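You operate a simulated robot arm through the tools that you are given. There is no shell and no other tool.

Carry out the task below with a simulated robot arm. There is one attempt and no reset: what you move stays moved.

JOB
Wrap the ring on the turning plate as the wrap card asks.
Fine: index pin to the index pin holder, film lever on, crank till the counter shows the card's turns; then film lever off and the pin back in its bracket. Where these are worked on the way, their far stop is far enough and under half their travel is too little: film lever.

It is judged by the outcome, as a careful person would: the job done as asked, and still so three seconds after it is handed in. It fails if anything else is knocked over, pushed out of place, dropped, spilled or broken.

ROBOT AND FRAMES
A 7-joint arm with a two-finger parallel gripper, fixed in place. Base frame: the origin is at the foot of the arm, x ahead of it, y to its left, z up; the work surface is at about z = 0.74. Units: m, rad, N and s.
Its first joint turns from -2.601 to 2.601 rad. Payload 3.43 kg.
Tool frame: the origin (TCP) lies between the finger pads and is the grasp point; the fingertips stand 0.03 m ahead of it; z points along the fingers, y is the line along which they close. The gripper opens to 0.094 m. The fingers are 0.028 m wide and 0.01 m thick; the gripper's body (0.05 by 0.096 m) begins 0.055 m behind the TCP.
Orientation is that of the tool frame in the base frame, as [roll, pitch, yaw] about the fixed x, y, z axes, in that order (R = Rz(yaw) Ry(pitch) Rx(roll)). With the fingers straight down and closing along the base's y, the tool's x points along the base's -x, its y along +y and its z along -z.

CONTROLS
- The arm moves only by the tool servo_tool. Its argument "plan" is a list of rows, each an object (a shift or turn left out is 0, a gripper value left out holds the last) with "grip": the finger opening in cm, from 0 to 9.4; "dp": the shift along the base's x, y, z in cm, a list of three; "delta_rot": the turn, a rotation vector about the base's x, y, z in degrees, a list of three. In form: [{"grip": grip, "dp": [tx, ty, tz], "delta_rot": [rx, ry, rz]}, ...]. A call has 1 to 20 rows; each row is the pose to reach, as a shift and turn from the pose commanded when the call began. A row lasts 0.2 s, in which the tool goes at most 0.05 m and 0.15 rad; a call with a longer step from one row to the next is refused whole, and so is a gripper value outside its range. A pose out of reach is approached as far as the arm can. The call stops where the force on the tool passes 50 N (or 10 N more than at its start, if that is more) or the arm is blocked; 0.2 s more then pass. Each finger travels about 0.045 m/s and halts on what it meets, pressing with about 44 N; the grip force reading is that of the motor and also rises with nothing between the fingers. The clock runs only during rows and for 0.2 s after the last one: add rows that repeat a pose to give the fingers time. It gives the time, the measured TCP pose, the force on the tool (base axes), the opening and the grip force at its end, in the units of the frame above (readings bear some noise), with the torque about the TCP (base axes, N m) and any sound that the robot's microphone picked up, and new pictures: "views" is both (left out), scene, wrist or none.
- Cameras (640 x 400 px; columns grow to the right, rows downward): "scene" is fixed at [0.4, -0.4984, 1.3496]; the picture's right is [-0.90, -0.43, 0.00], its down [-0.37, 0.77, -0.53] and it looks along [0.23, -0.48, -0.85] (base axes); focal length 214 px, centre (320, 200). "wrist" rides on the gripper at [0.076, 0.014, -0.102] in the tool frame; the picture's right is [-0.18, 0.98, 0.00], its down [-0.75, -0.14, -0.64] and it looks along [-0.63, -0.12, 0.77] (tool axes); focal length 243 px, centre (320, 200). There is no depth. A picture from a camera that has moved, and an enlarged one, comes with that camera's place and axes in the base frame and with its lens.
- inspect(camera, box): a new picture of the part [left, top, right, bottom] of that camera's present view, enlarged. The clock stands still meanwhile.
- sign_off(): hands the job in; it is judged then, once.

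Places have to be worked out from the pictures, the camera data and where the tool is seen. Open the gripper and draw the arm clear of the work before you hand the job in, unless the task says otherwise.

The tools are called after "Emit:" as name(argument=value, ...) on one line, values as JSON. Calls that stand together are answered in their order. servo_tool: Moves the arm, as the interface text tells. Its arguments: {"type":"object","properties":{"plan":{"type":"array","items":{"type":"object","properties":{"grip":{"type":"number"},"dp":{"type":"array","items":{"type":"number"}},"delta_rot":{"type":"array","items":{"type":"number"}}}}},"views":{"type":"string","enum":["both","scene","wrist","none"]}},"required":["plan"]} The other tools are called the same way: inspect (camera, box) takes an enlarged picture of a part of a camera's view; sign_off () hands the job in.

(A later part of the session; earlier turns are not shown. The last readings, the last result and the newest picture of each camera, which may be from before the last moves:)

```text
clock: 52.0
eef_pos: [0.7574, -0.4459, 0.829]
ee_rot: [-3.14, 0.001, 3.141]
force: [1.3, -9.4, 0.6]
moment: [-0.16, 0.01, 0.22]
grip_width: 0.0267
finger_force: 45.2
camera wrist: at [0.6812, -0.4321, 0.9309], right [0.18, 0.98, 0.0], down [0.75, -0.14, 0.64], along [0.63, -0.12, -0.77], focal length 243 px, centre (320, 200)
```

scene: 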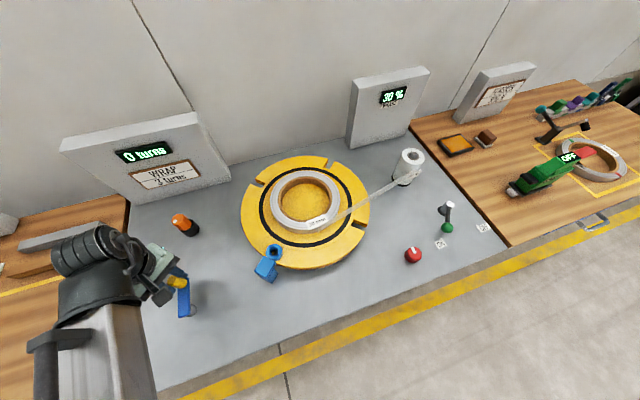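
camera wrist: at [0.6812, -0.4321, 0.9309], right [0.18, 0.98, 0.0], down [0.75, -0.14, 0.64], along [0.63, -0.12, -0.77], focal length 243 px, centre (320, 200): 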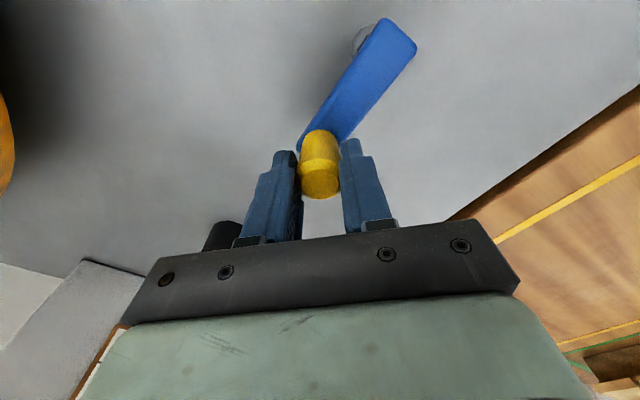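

Knob gripped. I'll test a small clockwise (seen from above) crank movement of ~20° and look at the plate, counter and forces.

Emit:
servo_tool(plan=[{"grip": 0, "dp": [-0.29, -0.3, 0]}, {"grip": 0, "dp": [-0.58, -0.6, 0]}, {"grip": 0, "dp": [-0.9, -0.85, 0]}, {"grip": 0, "dp": [-1.23, -1.1, 0]}, {"grip": 0, "dp": [-1.58, -1.32, 0]}, {"grip": 0, "dp": [-1.94, -1.5, 0]}, {"grip": 0, "dp": [-1.94, -1.5, 0]}], views="both")

Emit:
inspect(camera="scene", box=[220, 130, 480, 280])

Emit:
inspect(camera="scene", box=[60, 100, 240, 212])

```text
clock: 53.6
eef_pos: [0.7347, -0.4605, 0.8303]
ee_rot: [-3.141, -0.006, -3.139]
force: [-17.1, 12.6, -0.1]
moment: [0.08, -0.48, 0.69]
grip_width: 0.0271
finger_force: 44.7
camera wrist: at [0.6576, -0.4469, 0.9314], right [0.18, 0.98, 0.0], down [0.76, -0.14, 0.64], along [0.63, -0.12, -0.77], focal length 243 px, centre (320, 200)
```

scene: 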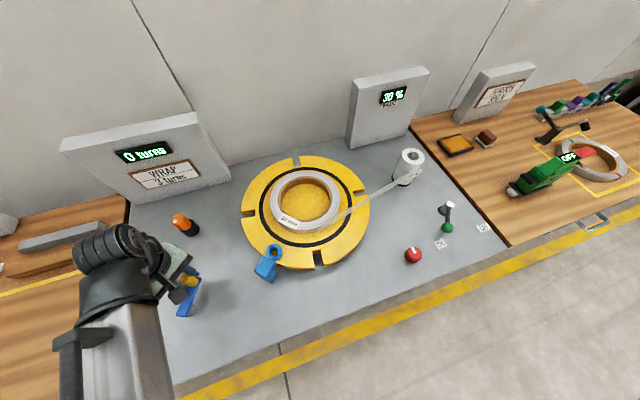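
wrist: 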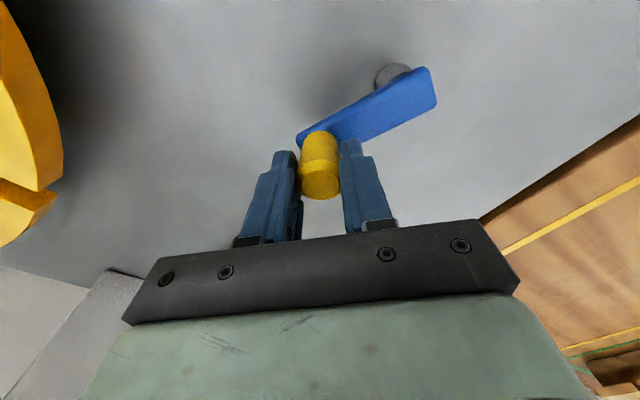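

```text
2.46 times, centred on (350, 205) of scene
camera zoom: at [0.4, -0.4984, 1.3496], right [-0.9, -0.43, 0.0], down [-0.37, 0.77, -0.53], along [0.23, -0.48, -0.85], focal length 528 px, centre (246, 188)
```

zoom: 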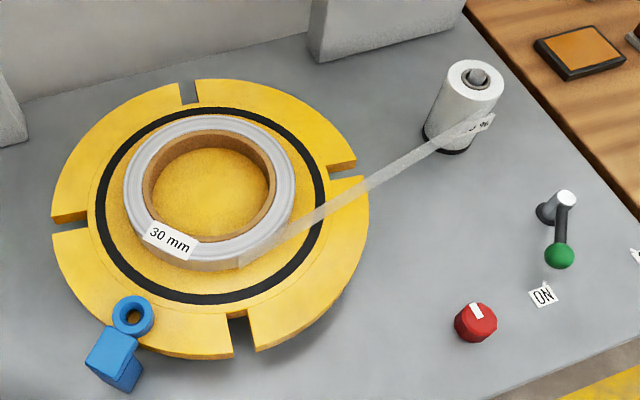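

```text
3.56 times, centred on (150, 156) of scene
camera zoom: at [0.4, -0.4984, 1.3496], right [-0.9, -0.43, 0.0], down [-0.37, 0.77, -0.53], along [0.23, -0.48, -0.85], focal length 763 px, centre (924, 356)
```

zoom: 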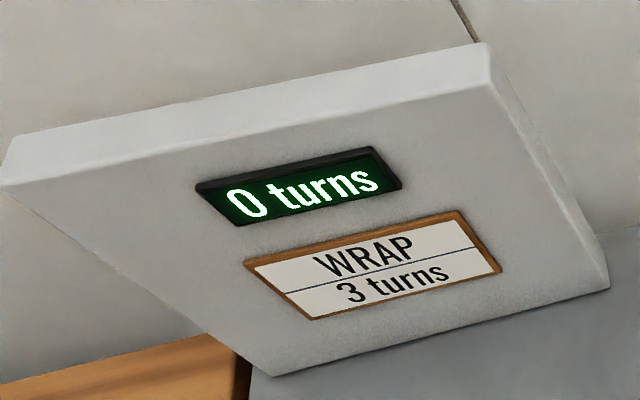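

Clockwise works: the plate turned clockwise ~50° for ~22° of crank (geared up), so the counter must be watched closely. I'll enlarge the wrist view to refine the crank's pivot position.

Emit:
inspect(camera="wrist", box=[280, 40, 460, 200])

```text
2.50 times, centred on (370, 120) of wrist
camera zoom: at [0.6576, -0.4469, 0.9314], right [0.18, 0.98, 0.0], down [0.76, -0.14, 0.64], along [0.63, -0.12, -0.77], focal length 606 px, centre (195, 400)
```

zoom: 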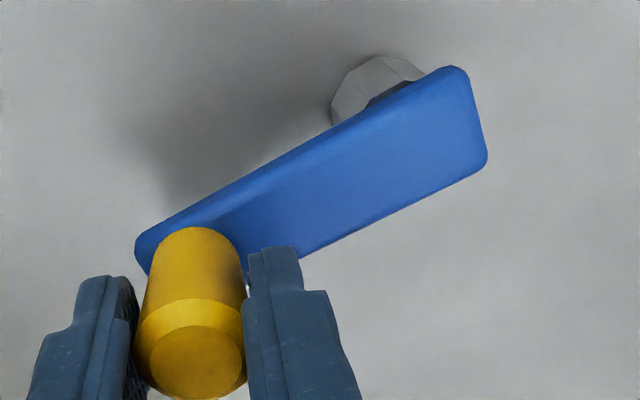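

Emit:
servo_tool(plan=[{"grip": 0, "dp": [-0.55, -0.12, 0]}, {"grip": 0, "dp": [-1.07, -0.31, 0]}, {"grip": 0, "dp": [-1.62, -0.43, 0]}, {"grip": 0, "dp": [-2.17, -0.51, 0]}, {"grip": 0, "dp": [-2.73, -0.54, 0]}, {"grip": 0, "dp": [-3.29, -0.51, 0]}, {"grip": 0, "dp": [-3.29, -0.51, 0]}], views="both")

Emit:
inspect(camera="scene", box=[60, 100, 320, 280])

```text
clock: 55.2
eef_pos: [0.7038, -0.4633, 0.8293]
ee_rot: [3.135, 0.0, -3.138]
force: [-1.8, 40.6, -10.1]
moment: [0.09, -0.6, 0.5]
grip_width: 0.0269
finger_force: 44.6
camera wrist: at [0.6272, -0.4499, 0.9318], right [0.18, 0.98, 0.01], down [0.75, -0.14, 0.64], along [0.63, -0.11, -0.77], focal length 243 px, centre (320, 200)
```

scene: 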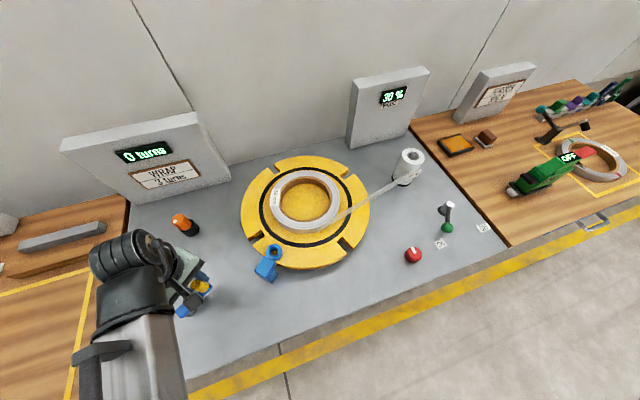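
wrist: 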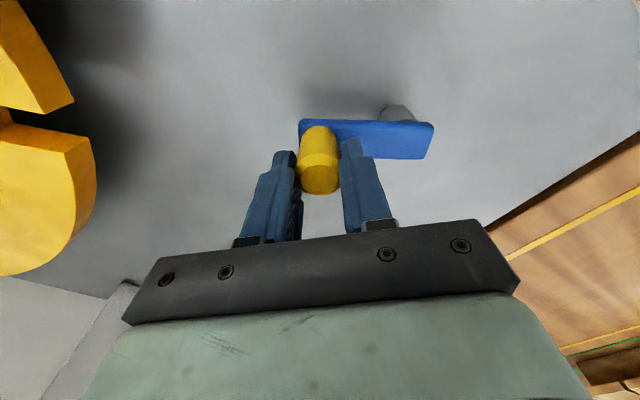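

```text
2.22 times, centred on (190, 190) of scene
camera zoom: at [0.4, -0.4984, 1.3496], right [-0.9, -0.43, 0.0], down [-0.37, 0.77, -0.53], along [0.23, -0.48, -0.85], focal length 477 px, centre (609, 222)
```

zoom: 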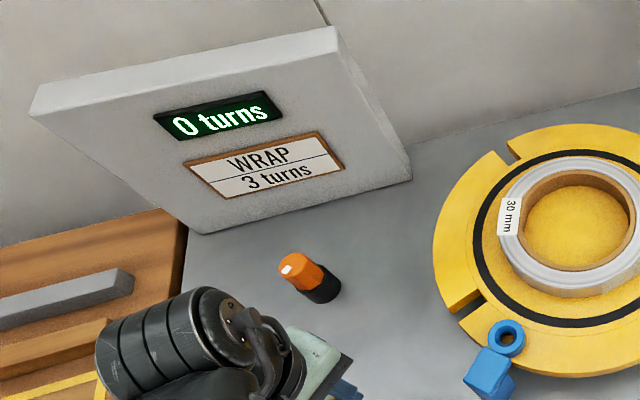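

The reaction is ~40 N toward the pivot, so my radius is too large. I'll look closer to refine the pivot before moving on.

Emit:
inspect(camera="wrist", box=[280, 80, 460, 220])

```text
2.86 times, centred on (370, 150) of wrist
camera zoom: at [0.6272, -0.4499, 0.9318], right [0.18, 0.98, 0.01], down [0.75, -0.14, 0.64], along [0.63, -0.11, -0.77], focal length 693 px, centre (177, 343)
```

zoom: 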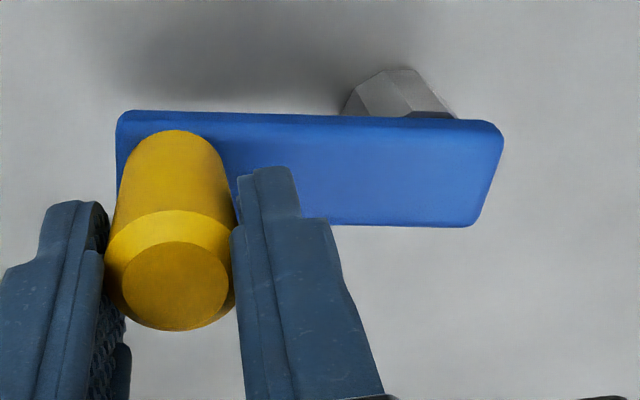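

Refit from measured contact points: pivot ≈[0.714,-0.404], radius ≈6.0 cm; knob now at about −102°. I'll relax the radial error and continue clockwise to −140°, then check forces.

Emit:
servo_tool(plan=[{"grip": 0, "dp": [-0.24, 0.36, 0]}, {"grip": 0, "dp": [-0.64, 0.48, 0]}, {"grip": 0, "dp": [-1.04, 0.59, 0]}, {"grip": 0, "dp": [-1.5, 0.8, 0]}, {"grip": 0, "dp": [-1.99, 1.03, 0]}, {"grip": 0, "dp": [-2.4, 1.32, 0]}, {"grip": 0, "dp": [-2.85, 1.63, 0]}, {"grip": 0, "dp": [-3.23, 1.98, 0]}, {"grip": 0, "dp": [-3.59, 2.37, 0]}, {"grip": 0, "dp": [-3.59, 2.37, 0]}], views="both")

Emit:
inspect(camera="scene", box=[60, 100, 400, 300])

Emit:
inspect(camera="wrist", box=[260, 80, 500, 240])

```text
clock: 57.4
eef_pos: [0.6665, -0.4441, 0.83]
ee_rot: [-3.138, -0.004, 3.14]
force: [-15.7, -25.3, 11.7]
moment: [0.03, -0.17, -0.33]
grip_width: 0.027
finger_force: 44.9
camera wrist: at [0.5907, -0.4303, 0.9316], right [0.19, 0.98, 0.0], down [0.76, -0.14, 0.64], along [0.63, -0.12, -0.77], focal length 243 px, centre (320, 200)
```

scene: 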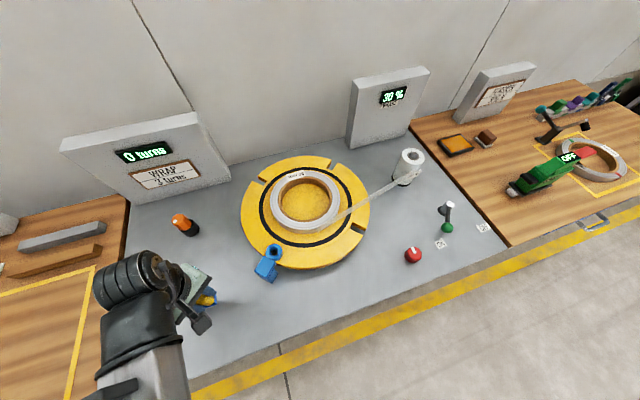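
wrist: 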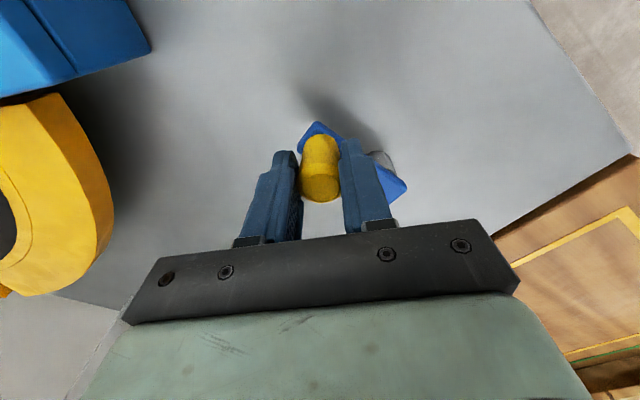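

```text
1.88 times, centred on (230, 200) of scene
camera zoom: at [0.4, -0.4984, 1.3496], right [-0.9, -0.43, 0.0], down [-0.37, 0.77, -0.53], along [0.23, -0.48, -0.85], focal length 404 px, centre (489, 200)
```

zoom: 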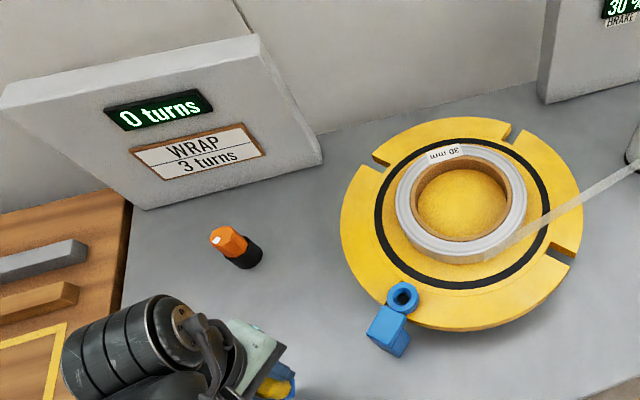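

```text
2.50 times, centred on (380, 160) of wrist
camera zoom: at [0.5907, -0.4303, 0.9316], right [0.19, 0.98, 0.0], down [0.76, -0.14, 0.64], along [0.63, -0.12, -0.77], focal length 606 px, centre (170, 300)
```

zoom: 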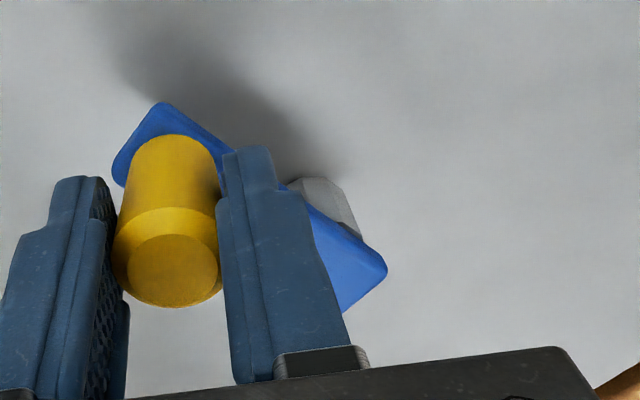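

Forces and images now give a consistent pivot ≈[0.713,-0.405], R = 6.0 cm; the plate turns ~2° per crank degree. Continue clockwise to −190°.

Emit:
servo_tool(plan=[{"grip": 0, "dp": [-0.06, -0.11, 0]}, {"grip": 0, "dp": [-0.36, 0.32, 0]}, {"grip": 0, "dp": [-0.66, 0.75, 0]}, {"grip": 0, "dp": [-0.9, 1.22, 0]}, {"grip": 0, "dp": [-1.1, 1.7, 0]}, {"grip": 0, "dp": [-1.26, 2.2, 0]}, {"grip": 0, "dp": [-1.37, 2.71, 0]}, {"grip": 0, "dp": [-1.45, 3.23, 0]}, {"grip": 0, "dp": [-1.46, 3.75, 0]}, {"grip": 0, "dp": [-1.45, 4.27, 0]}, {"grip": 0, "dp": [-1.37, 4.79, 0]}, {"grip": 0, "dp": [-1.37, 4.79, 0]}], views="both")

Emit:
inspect(camera="scene", box=[60, 100, 400, 300])

Emit:
inspect(camera="wrist", box=[260, 80, 500, 240])

```text
clock: 60.0
eef_pos: [0.6555, -0.3929, 0.8293]
ee_rot: [3.138, 0.0, -3.14]
force: [0.6, 2.0, -13.7]
moment: [0.13, -0.1, 0.13]
grip_width: 0.0273
finger_force: 45.2
camera wrist: at [0.5786, -0.3795, 0.9315], right [0.18, 0.98, 0.0], down [0.75, -0.14, 0.64], along [0.63, -0.11, -0.77], focal length 243 px, centre (320, 200)
```

scene: 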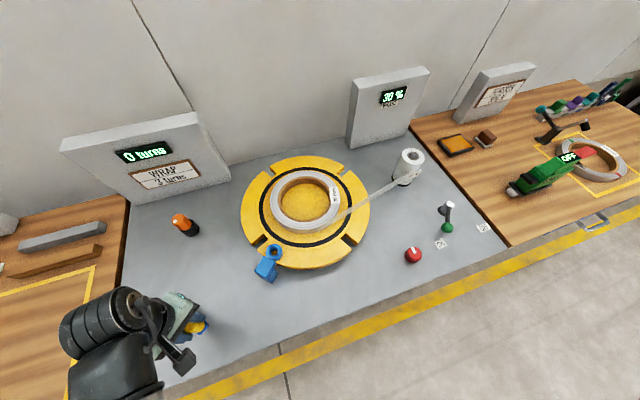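
wrist: 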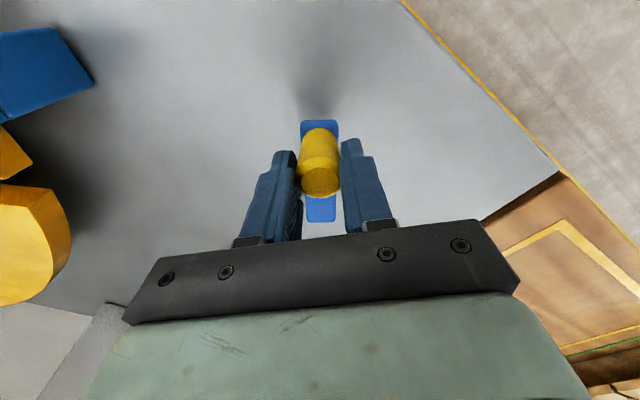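

```text
1.88 times, centred on (230, 200) of scene
camera zoom: at [0.4, -0.4984, 1.3496], right [-0.9, -0.43, 0.0], down [-0.37, 0.77, -0.53], along [0.23, -0.48, -0.85], focal length 404 px, centre (489, 200)
```

zoom: 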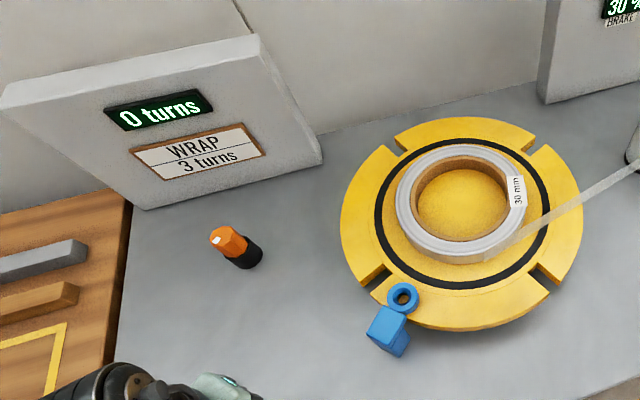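

```text
2.50 times, centred on (380, 160) of wrist
camera zoom: at [0.5786, -0.3795, 0.9315], right [0.18, 0.98, 0.0], down [0.75, -0.14, 0.64], along [0.63, -0.11, -0.77], focal length 606 px, centre (170, 300)
```

zoom: 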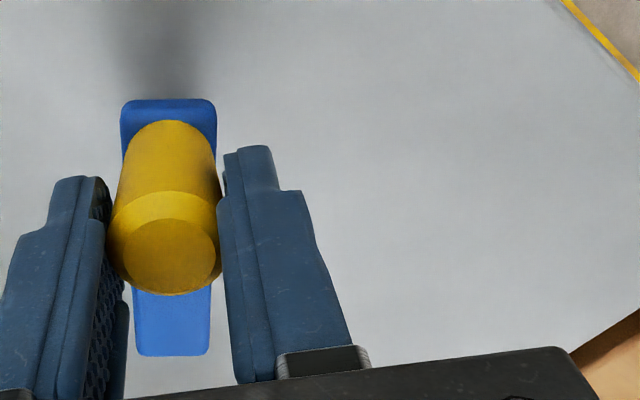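

Forces are low now; counter still 0 with the plate ~¾ turn on. Continue clockwise to −240°.

Emit:
servo_tool(plan=[{"grip": 0, "dp": [0.11, 0.51, 0]}, {"grip": 0, "dp": [0.27, 1.01, 0]}, {"grip": 0, "dp": [0.47, 1.49, 0]}, {"grip": 0, "dp": [0.71, 1.96, 0]}, {"grip": 0, "dp": [0.99, 2.4, 0]}, {"grip": 0, "dp": [1.31, 2.82, 0]}, {"grip": 0, "dp": [1.66, 3.2, 0]}, {"grip": 0, "dp": [2.05, 3.56, 0]}, {"grip": 0, "dp": [2.47, 3.87, 0]}, {"grip": 0, "dp": [2.91, 4.16, 0]}, {"grip": 0, "dp": [2.91, 4.16, 0]}], views="both")

Emit:
inspect(camera="scene", box=[60, 100, 400, 300])

Emit:
inspect(camera="wrist", box=[200, 80, 440, 240])

```text
clock: 62.4
eef_pos: [0.6854, -0.3504, 0.8291]
ee_rot: [3.138, 0.003, -3.137]
force: [6.5, 8.7, -1.6]
moment: [0.09, -0.71, 0.36]
grip_width: 0.0276
finger_force: 44.9
camera wrist: at [0.6082, -0.3376, 0.9308], right [0.18, 0.98, 0.0], down [0.75, -0.14, 0.64], along [0.63, -0.11, -0.76], focal length 243 px, centre (320, 200)
```

scene: 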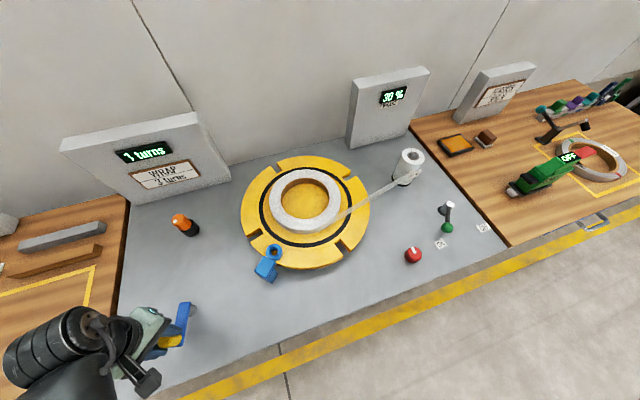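
wrist: 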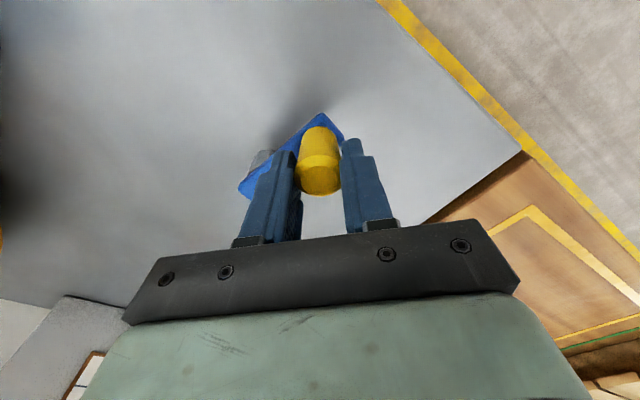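

```text
1.88 times, centred on (230, 200) of scene
camera zoom: at [0.4, -0.4984, 1.3496], right [-0.9, -0.43, 0.0], down [-0.37, 0.77, -0.53], along [0.23, -0.48, -0.85], focal length 404 px, centre (489, 200)
```

zoom: 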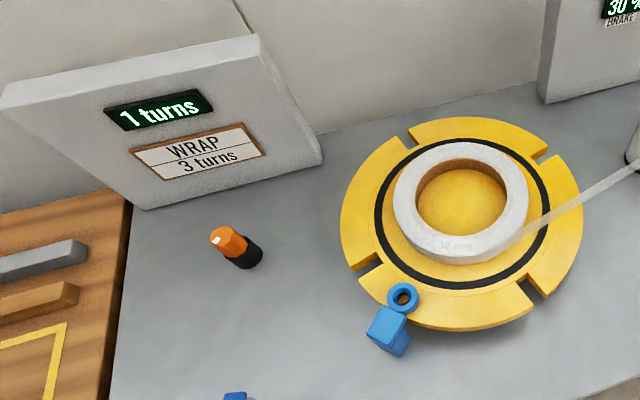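

```text
2.50 times, centred on (320, 160) of wrist
camera zoom: at [0.6082, -0.3376, 0.9308], right [0.18, 0.98, 0.0], down [0.75, -0.14, 0.64], along [0.63, -0.11, -0.76], focal length 606 px, centre (320, 300)
```

zoom: 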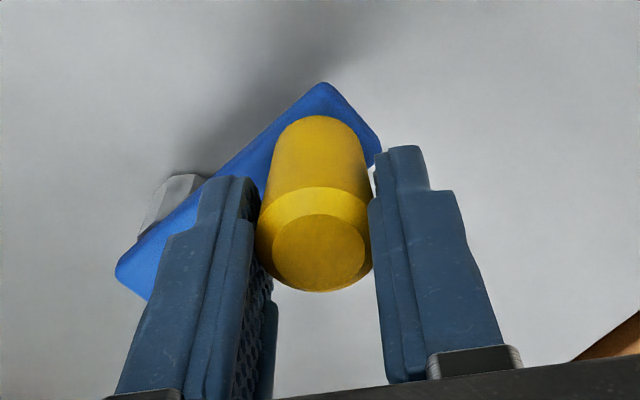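

Counter shows 1 turn (plate ≈394° for ≈197° of crank – ratio 2:1), so 3 turns need ≈540° of crank. Continue clockwise to −310°.

Emit:
servo_tool(plan=[{"grip": 0, "dp": [0.46, 0.24, 0]}, {"grip": 0, "dp": [0.95, 0.44, 0]}, {"grip": 0, "dp": [1.45, 0.59, 0]}, {"grip": 0, "dp": [1.96, 0.71, 0]}, {"grip": 0, "dp": [2.48, 0.78, 0]}, {"grip": 0, "dp": [3.0, 0.8, 0]}, {"grip": 0, "dp": [3.52, 0.78, 0]}, {"grip": 0, "dp": [4.04, 0.71, 0]}, {"grip": 0, "dp": [4.55, 0.59, 0]}, {"grip": 0, "dp": [5.05, 0.44, 0]}, {"grip": 0, "dp": [5.54, 0.24, 0]}, {"grip": 0, "dp": [6.0, 0, 0]}, {"grip": 0, "dp": [6.44, -0.28, 0]}, {"grip": 0, "dp": [6.86, -0.6, 0]}, {"grip": 0, "dp": [6.86, -0.6, 0]}], views="both")

Emit:
inspect(camera="scene", box=[60, 100, 400, 300])

Emit:
inspect(camera="wrist", box=[200, 80, 440, 240])

```text
clock: 64.4
eef_pos: [0.7255, -0.3422, 0.8306]
ee_rot: [3.13, 0.0, -3.14]
force: [-0.6, 9.2, 12.8]
moment: [0.1, 0.48, 0.06]
grip_width: 0.0274
finger_force: 45.1
stopped in row 9: the force on the tool passed its limit at 52 N (the readings are from after the stop); the commanded pose is now the measured one
camera wrist: at [0.649, -0.3298, 0.933], right [0.18, 0.98, 0.01], down [0.75, -0.15, 0.64], along [0.63, -0.11, -0.77], focal length 243 px, centre (320, 200)
```

scene: 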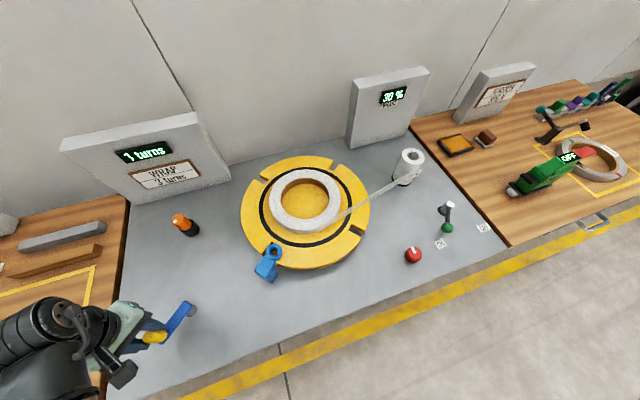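
wrist: 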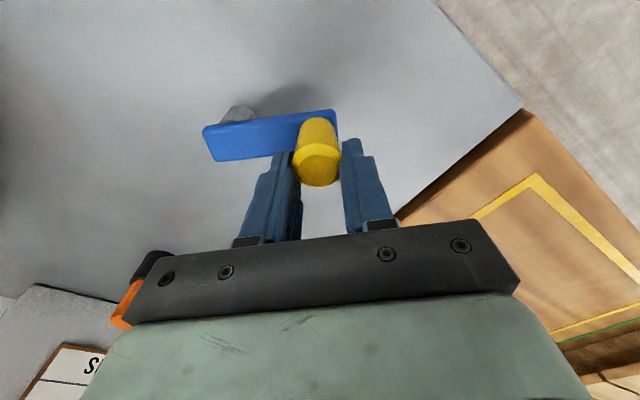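

```text
1.88 times, centred on (230, 200) of scene
camera zoom: at [0.4, -0.4984, 1.3496], right [-0.9, -0.43, 0.0], down [-0.37, 0.77, -0.53], along [0.23, -0.48, -0.85], focal length 404 px, centre (489, 200)
```

zoom: 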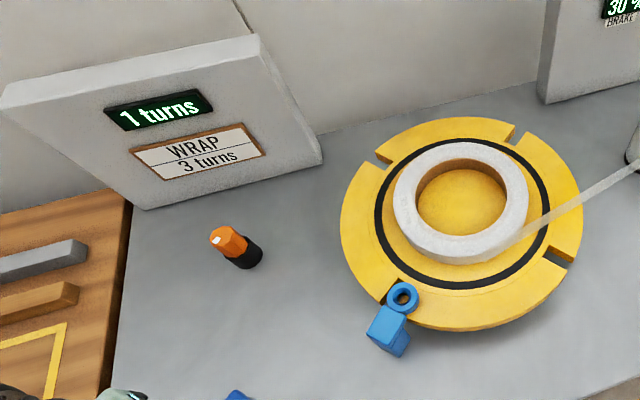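

```text
2.50 times, centred on (320, 160) of wrist
camera zoom: at [0.649, -0.3298, 0.933], right [0.18, 0.98, 0.01], down [0.75, -0.15, 0.64], along [0.63, -0.11, -0.77], focal length 606 px, centre (320, 300)
```

zoom: 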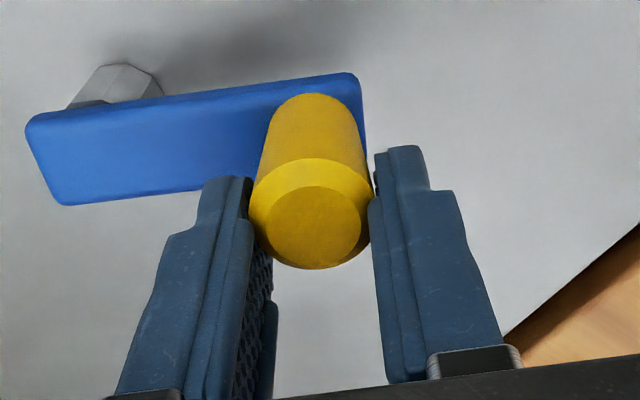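

The knob lagged ~8 mm along the pads and the radius was ~0.5–1 mm too small at the top, which tripped the force limit. I'll open slightly, re-centre on the knob, and re-grip.

Emit:
servo_tool(plan=[{"grip": 4.2, "dp": [0, 0, 0]}, {"grip": 4.2, "dp": [0, 0, 0]}, {"grip": 4.2, "dp": [-0.4, 0, 0]}, {"grip": 4.2, "dp": [-0.8, 0, -0.15]}, {"grip": 4.2, "dp": [-0.8, 0, -0.15]}], views="both")

Emit:
inspect(camera="wrist", box=[200, 80, 440, 240])

Emit:
inspect(camera="scene", box=[60, 100, 400, 300])

```text
clock: 65.6
eef_pos: [0.7179, -0.3433, 0.8277]
ee_rot: [3.13, -0.003, -3.14]
force: [0.4, -0.4, -0.2]
moment: [0.0, -0.01, 0.01]
grip_width: 0.042
finger_force: 0.1
camera wrist: at [0.6416, -0.3308, 0.9305], right [0.18, 0.98, 0.01], down [0.75, -0.15, 0.64], along [0.63, -0.11, -0.77], focal length 243 px, centre (320, 200)
```

scene: 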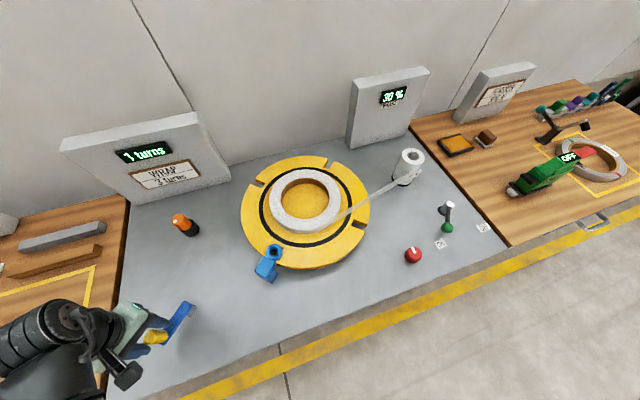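
wrist: 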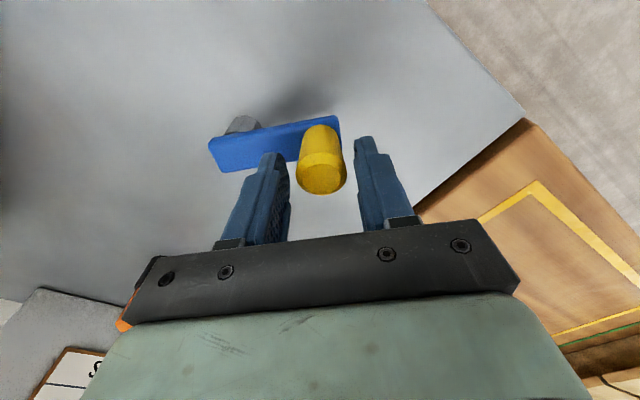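

```text
2.50 times, centred on (320, 160) of wrist
camera zoom: at [0.6416, -0.3308, 0.9305], right [0.18, 0.98, 0.01], down [0.75, -0.15, 0.64], along [0.63, -0.11, -0.77], focal length 606 px, centre (320, 300)
```

zoom: 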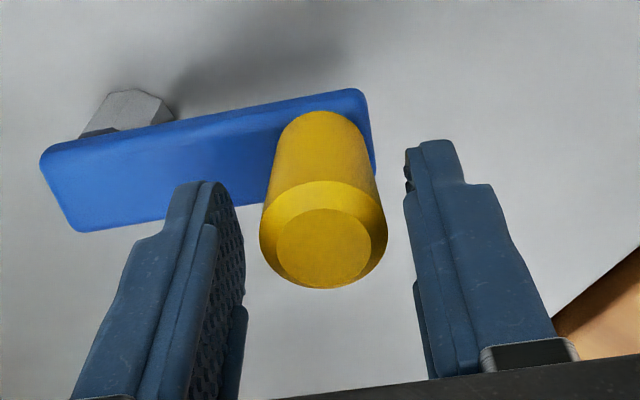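

```text
1.88 times, centred on (230, 200) of scene
camera zoom: at [0.4, -0.4984, 1.3496], right [-0.9, -0.43, 0.0], down [-0.37, 0.77, -0.53], along [0.23, -0.48, -0.85], focal length 404 px, centre (489, 200)
```

zoom: 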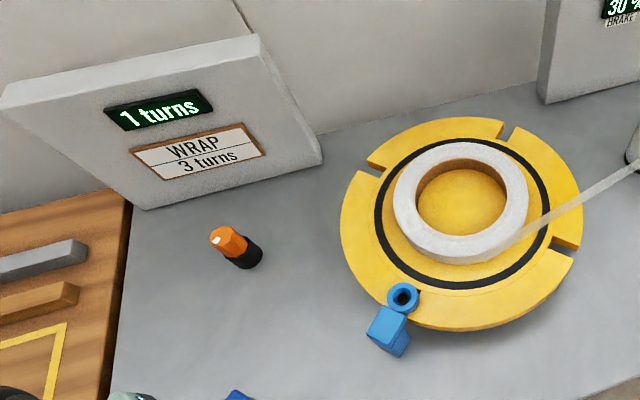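

Plate slipped back only a few degrees when released. I'll correct the small tool tilt, centre on the knob, and check whether it keeps drifting.

Emit:
servo_tool(plan=[{"grip": 4.2, "dp": [-0.25, 0, 0], "delta_rot": [-0.6, 0, 0]}, {"grip": 4.2, "dp": [-0.5, 0, 0], "delta_rot": [-0.66, 0.1, 0]}, {"grip": 4.2, "dp": [-0.5, 0, 0], "delta_rot": [-0.66, 0.1, 0]}], views="both")

Emit:
inspect(camera="wrist", box=[200, 80, 440, 240])

Emit:
inspect(camera="scene", box=[60, 100, 400, 300])

```text
clock: 66.4
eef_pos: [0.7135, -0.3434, 0.8276]
ee_rot: [-3.141, -0.004, -3.14]
force: [0.4, -0.6, 0.2]
moment: [-0.01, 0.01, -0.01]
grip_width: 0.0422
finger_force: 0.1
camera wrist: at [0.6366, -0.3296, 0.9307], right [0.18, 0.98, 0.0], down [0.76, -0.14, 0.64], along [0.63, -0.12, -0.77], focal length 243 px, centre (320, 200)
```

scene: 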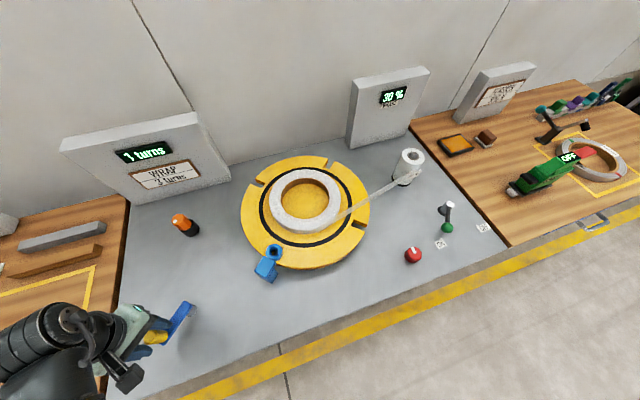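
wrist: 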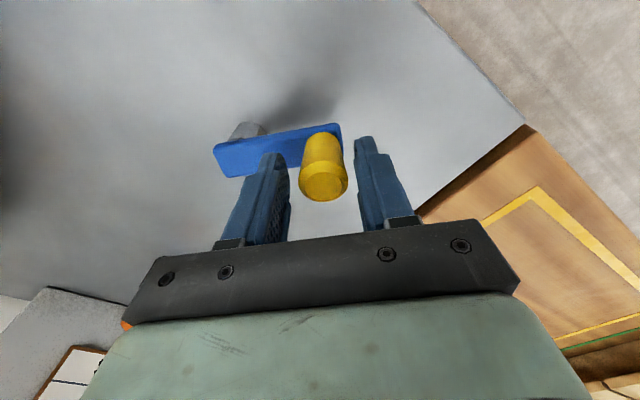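

```text
2.50 times, centred on (320, 160) of wrist
camera zoom: at [0.6366, -0.3296, 0.9307], right [0.18, 0.98, 0.0], down [0.76, -0.14, 0.64], along [0.63, -0.12, -0.77], focal length 606 px, centre (320, 300)
```

zoom: 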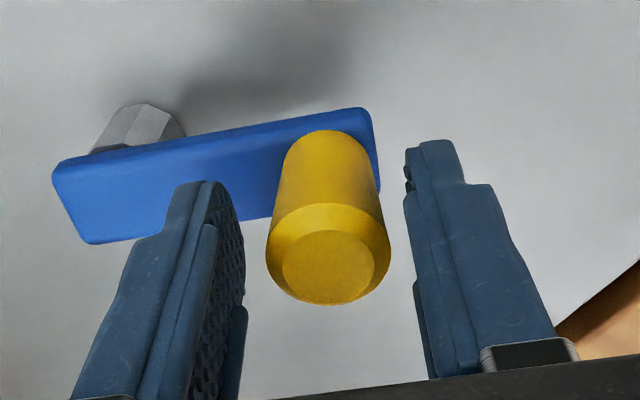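

```text
1.88 times, centred on (230, 200) of scene
camera zoom: at [0.4, -0.4984, 1.3496], right [-0.9, -0.43, 0.0], down [-0.37, 0.77, -0.53], along [0.23, -0.48, -0.85], focal length 404 px, centre (489, 200)
```

zoom: 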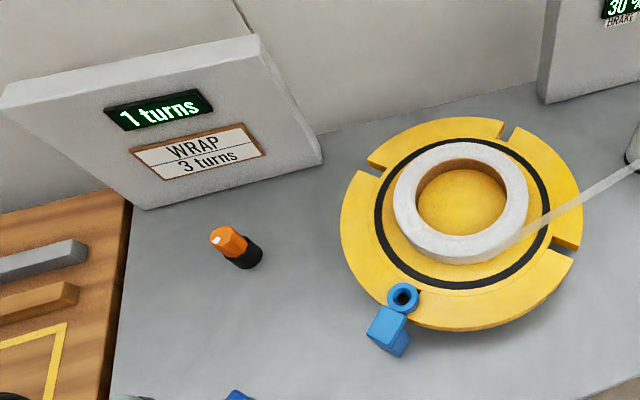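

The plate is stable and its notches line up exactly as at the start (450° = 1¼ turns, with crank at ≈−269.5°), confirming the 2:1 ratio. Refined fit: pivot ≈[0.714,-0.4034], R≈6.1 cm. Re-grip centred and crank on carefully.

Emit:
servo_tool(plan=[{"grip": 4.2, "dp": [0, 0.15, 0]}, {"grip": 0, "dp": [0, 0.15, 0]}, {"grip": 0, "dp": [0, 0.15, 0]}, {"grip": 0, "dp": [0, 0.15, 0]}, {"grip": 0, "dp": [0.5, 0.12, 0]}, {"grip": 0, "dp": [1.0, 0.06, 0]}, {"grip": 0, "dp": [1.55, -0.05, 0]}, {"grip": 0, "dp": [2.06, -0.2, 0]}, {"grip": 0, "dp": [2.06, -0.2, 0]}], views="both")

Emit:
inspect(camera="wrist", box=[200, 80, 440, 240])

Emit:
inspect(camera="scene", box=[60, 100, 400, 300])

```text
clock: 68.4
eef_pos: [0.733, -0.3451, 0.828]
ee_rot: [3.141, -0.003, -3.139]
force: [-7.2, 12.1, -7.5]
moment: [0.03, -0.24, -0.57]
grip_width: 0.0269
finger_force: 44.6
camera wrist: at [0.6568, -0.3307, 0.9305], right [0.18, 0.98, 0.0], down [0.76, -0.14, 0.64], along [0.63, -0.12, -0.77], focal length 243 px, centre (320, 200)
```

scene: 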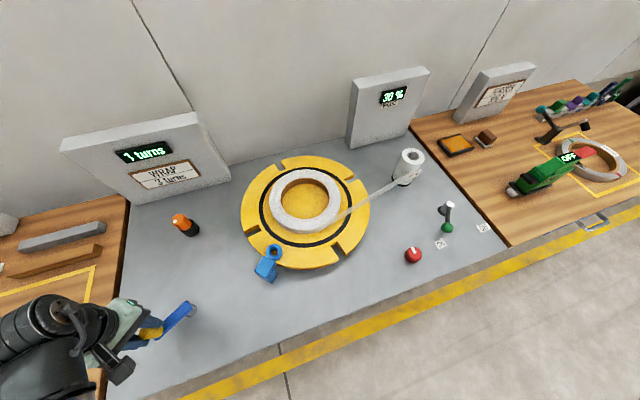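
wrist: 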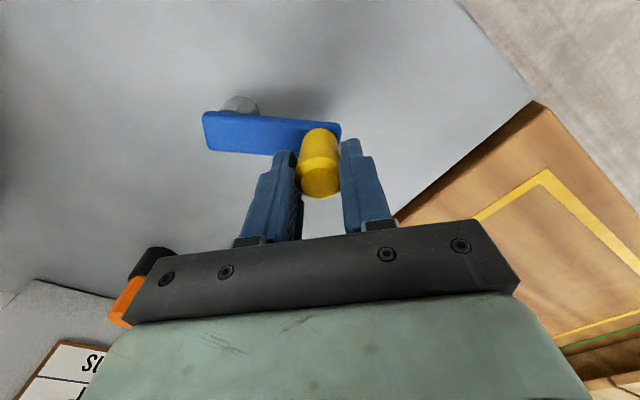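

```text
2.50 times, centred on (320, 160) of wrist
camera zoom: at [0.6568, -0.3307, 0.9305], right [0.18, 0.98, 0.0], down [0.76, -0.14, 0.64], along [0.63, -0.12, -0.77], focal length 606 px, centre (320, 300)
```

zoom: 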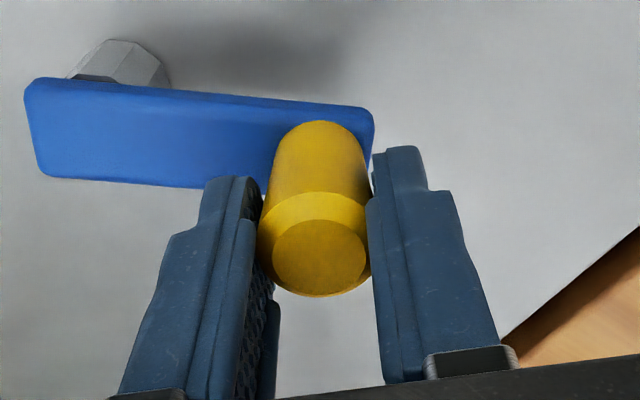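

```text
1.88 times, centred on (230, 200) of scene
camera zoom: at [0.4, -0.4984, 1.3496], right [-0.9, -0.43, 0.0], down [-0.37, 0.77, -0.53], along [0.23, -0.48, -0.85], focal length 404 px, centre (489, 200)
```

zoom: 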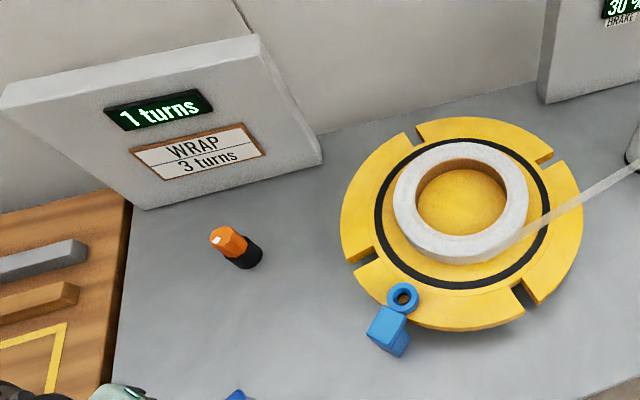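

Good: centred knob, moderate forces. Continue clockwise from ≈72° to ≈20°.

Emit:
servo_tool(plan=[{"grip": 0, "dp": [0.2, -0.02, 0]}, {"grip": 0, "dp": [0.69, -0.22, 0]}, {"grip": 0, "dp": [1.17, -0.47, 0]}, {"grip": 0, "dp": [1.62, -0.76, 0]}, {"grip": 0, "dp": [2.04, -1.08, 0]}, {"grip": 0, "dp": [2.43, -1.45, 0]}, {"grip": 0, "dp": [2.8, -1.84, 0]}, {"grip": 0, "dp": [3.12, -2.26, 0]}, {"grip": 0, "dp": [3.41, -2.71, 0]}, {"grip": 0, "dp": [3.66, -3.19, 0]}, {"grip": 0, "dp": [3.86, -3.68, 0]}, {"grip": 0, "dp": [3.86, -3.68, 0]}], views="both")

Emit:
inspect(camera="wrist", box=[200, 80, 440, 240])

Emit:
inspect(camera="scene", box=[60, 100, 400, 300])

```text
clock: 71.0
eef_pos: [0.7706, -0.3837, 0.8288]
ee_rot: [-3.138, -0.003, -3.141]
force: [5.4, -4.7, 9.4]
moment: [-0.07, -0.28, 0.32]
grip_width: 0.0269
finger_force: 45.3
camera wrist: at [0.6954, -0.369, 0.9306], right [0.18, 0.98, 0.0], down [0.76, -0.14, 0.64], along [0.63, -0.12, -0.77], focal length 243 px, centre (320, 200)
```

scene: 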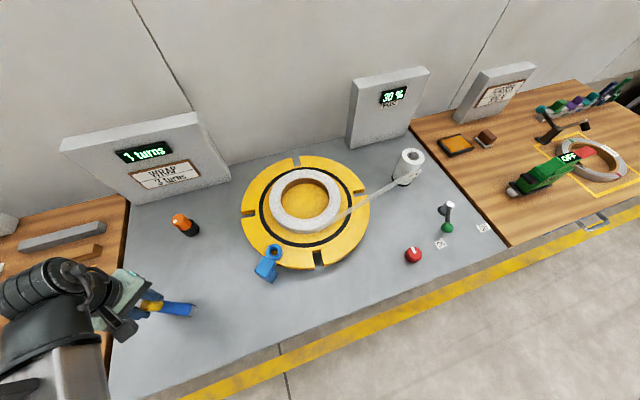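
wrist: 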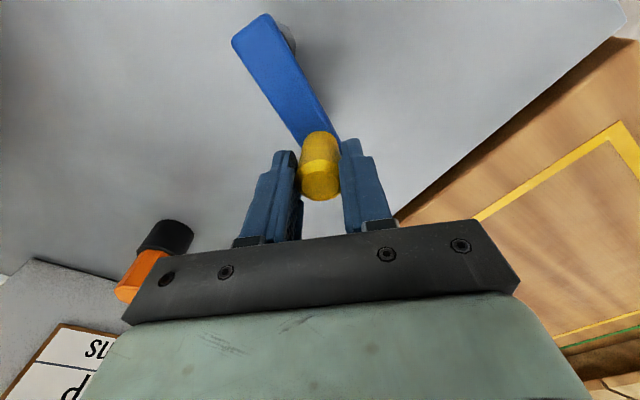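

```text
2.50 times, centred on (320, 160) of wrist
camera zoom: at [0.6954, -0.369, 0.9306], right [0.18, 0.98, 0.0], down [0.76, -0.14, 0.64], along [0.63, -0.12, -0.77], focal length 606 px, centre (320, 300)
```

zoom: 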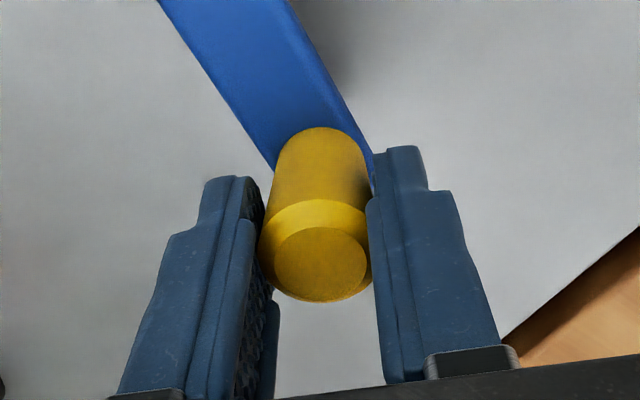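

```text
1.88 times, centred on (230, 200) of scene
camera zoom: at [0.4, -0.4984, 1.3496], right [-0.9, -0.43, 0.0], down [-0.37, 0.77, -0.53], along [0.23, -0.48, -0.85], focal length 404 px, centre (489, 200)
```

zoom: 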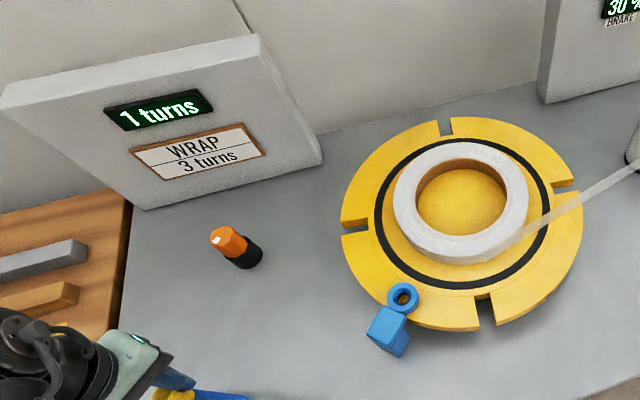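

Very good. Continue clockwise from 20° to −50°.

Emit:
servo_tool(plan=[{"grip": 0, "dp": [0.14, -0.52, 0]}, {"grip": 0, "dp": [0.26, -1.04, 0]}, {"grip": 0, "dp": [0.33, -1.57, 0]}, {"grip": 0, "dp": [0.35, -2.1, 0]}, {"grip": 0, "dp": [0.33, -2.63, 0]}, {"grip": 0, "dp": [0.26, -3.16, 0]}, {"grip": 0, "dp": [0.14, -3.68, 0]}, {"grip": 0, "dp": [-0.02, -4.19, 0]}, {"grip": 0, "dp": [-0.22, -4.68, 0]}, {"grip": 0, "dp": [-0.47, -5.16, 0]}, {"grip": 0, "dp": [-0.76, -5.6, 0]}, {"grip": 0, "dp": [-1.08, -6.03, 0]}, {"grip": 0, "dp": [-1.44, -6.42, 0]}, {"grip": 0, "dp": [-1.83, -6.78, 0]}, {"grip": 0, "dp": [-1.83, -6.78, 0]}], views="both")

Emit:
inspect(camera="wrist", box=[200, 80, 440, 240])

Emit:
inspect(camera="scene", box=[60, 100, 400, 300])

```text
clock: 74.2
eef_pos: [0.7531, -0.4497, 0.8286]
ee_rot: [-3.139, -0.003, -3.14]
force: [4.5, 6.1, 10.8]
moment: [0.13, -0.38, -0.41]
grip_width: 0.027
finger_force: 45.0
camera wrist: at [0.6773, -0.4357, 0.9307], right [0.18, 0.98, 0.0], down [0.76, -0.14, 0.64], along [0.63, -0.12, -0.77], focal length 243 px, centre (320, 200)
```

scene: 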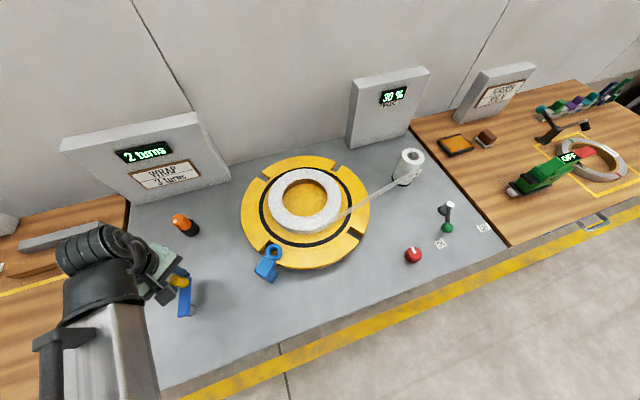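
wrist: 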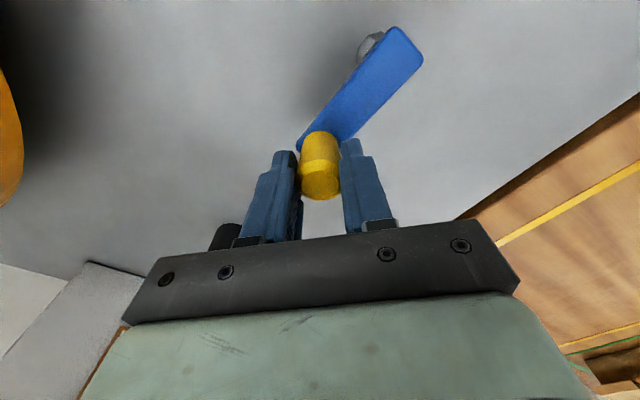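

```text
2.50 times, centred on (320, 160) of wrist
camera zoom: at [0.6773, -0.4357, 0.9307], right [0.18, 0.98, 0.0], down [0.76, -0.14, 0.64], along [0.63, -0.12, -0.77], focal length 606 px, centre (320, 300)
```

zoom: 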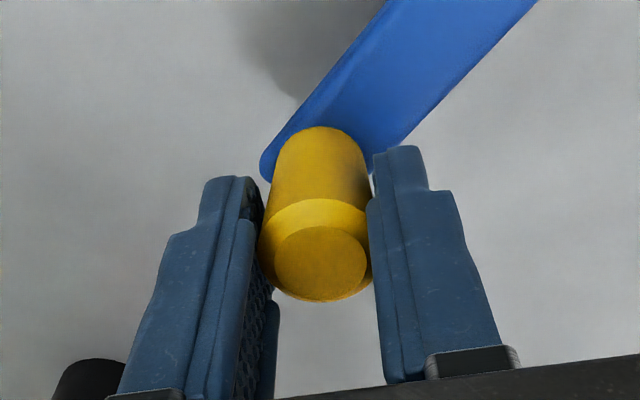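

```text
1.88 times, centred on (230, 200) of scene
camera zoom: at [0.4, -0.4984, 1.3496], right [-0.9, -0.43, 0.0], down [-0.37, 0.77, -0.53], along [0.23, -0.48, -0.85], focal length 404 px, centre (489, 200)
```

zoom: 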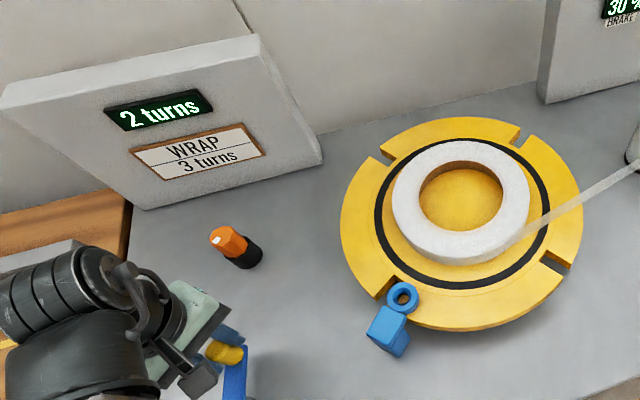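

Counter shows 2 turns. Continue through the bottom of the circle, checking at −85°.

Emit:
servo_tool(plan=[{"grip": 0, "dp": [-0.43, -0.32, 0]}, {"grip": 0, "dp": [-0.87, -0.61, 0]}, {"grip": 0, "dp": [-1.35, -0.86, 0]}, {"grip": 0, "dp": [-1.84, -1.06, 0]}, {"grip": 0, "dp": [-2.35, -1.22, 0]}, {"grip": 0, "dp": [-2.87, -1.34, 0]}, {"grip": 0, "dp": [-3.4, -1.41, 0]}, {"grip": 0, "dp": [-3.4, -1.41, 0]}], views="wrist")

Emit:
inspect(camera="wrist", box=[200, 80, 440, 240])

```text
clock: 76.0
eef_pos: [0.7191, -0.4627, 0.8276]
ee_rot: [-3.139, -0.007, -3.141]
force: [1.9, 13.6, -10.5]
moment: [0.06, -0.35, -0.23]
grip_width: 0.0273
finger_force: 45.2
camera wrist: at [0.6433, -0.4498, 0.9303], right [0.18, 0.98, 0.0], down [0.76, -0.14, 0.64], along [0.63, -0.12, -0.77], focal length 243 px, centre (320, 200)
```

wrist: 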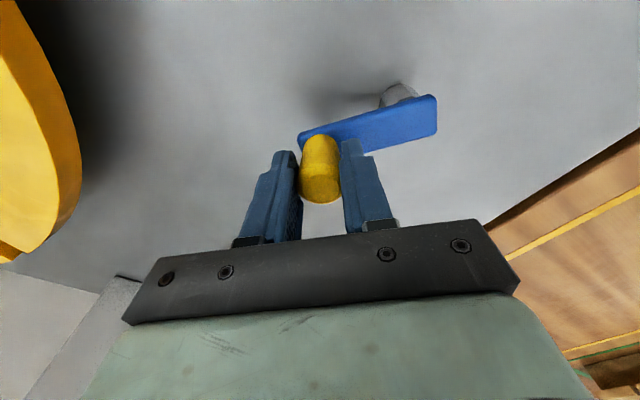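

```text
2.50 times, centred on (320, 160) of wrist
camera zoom: at [0.6433, -0.4498, 0.9303], right [0.18, 0.98, 0.0], down [0.76, -0.14, 0.64], along [0.63, -0.12, -0.77], focal length 606 px, centre (320, 300)
```

zoom: 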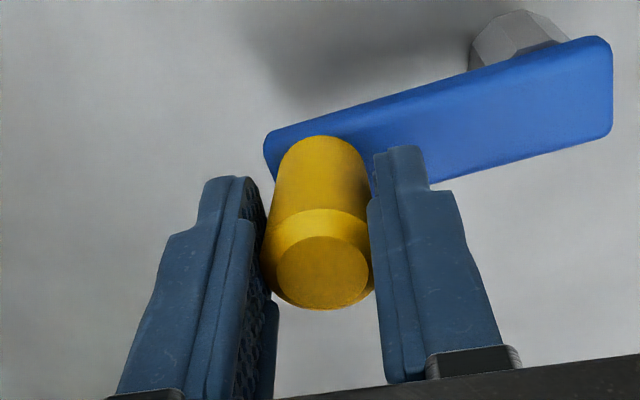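

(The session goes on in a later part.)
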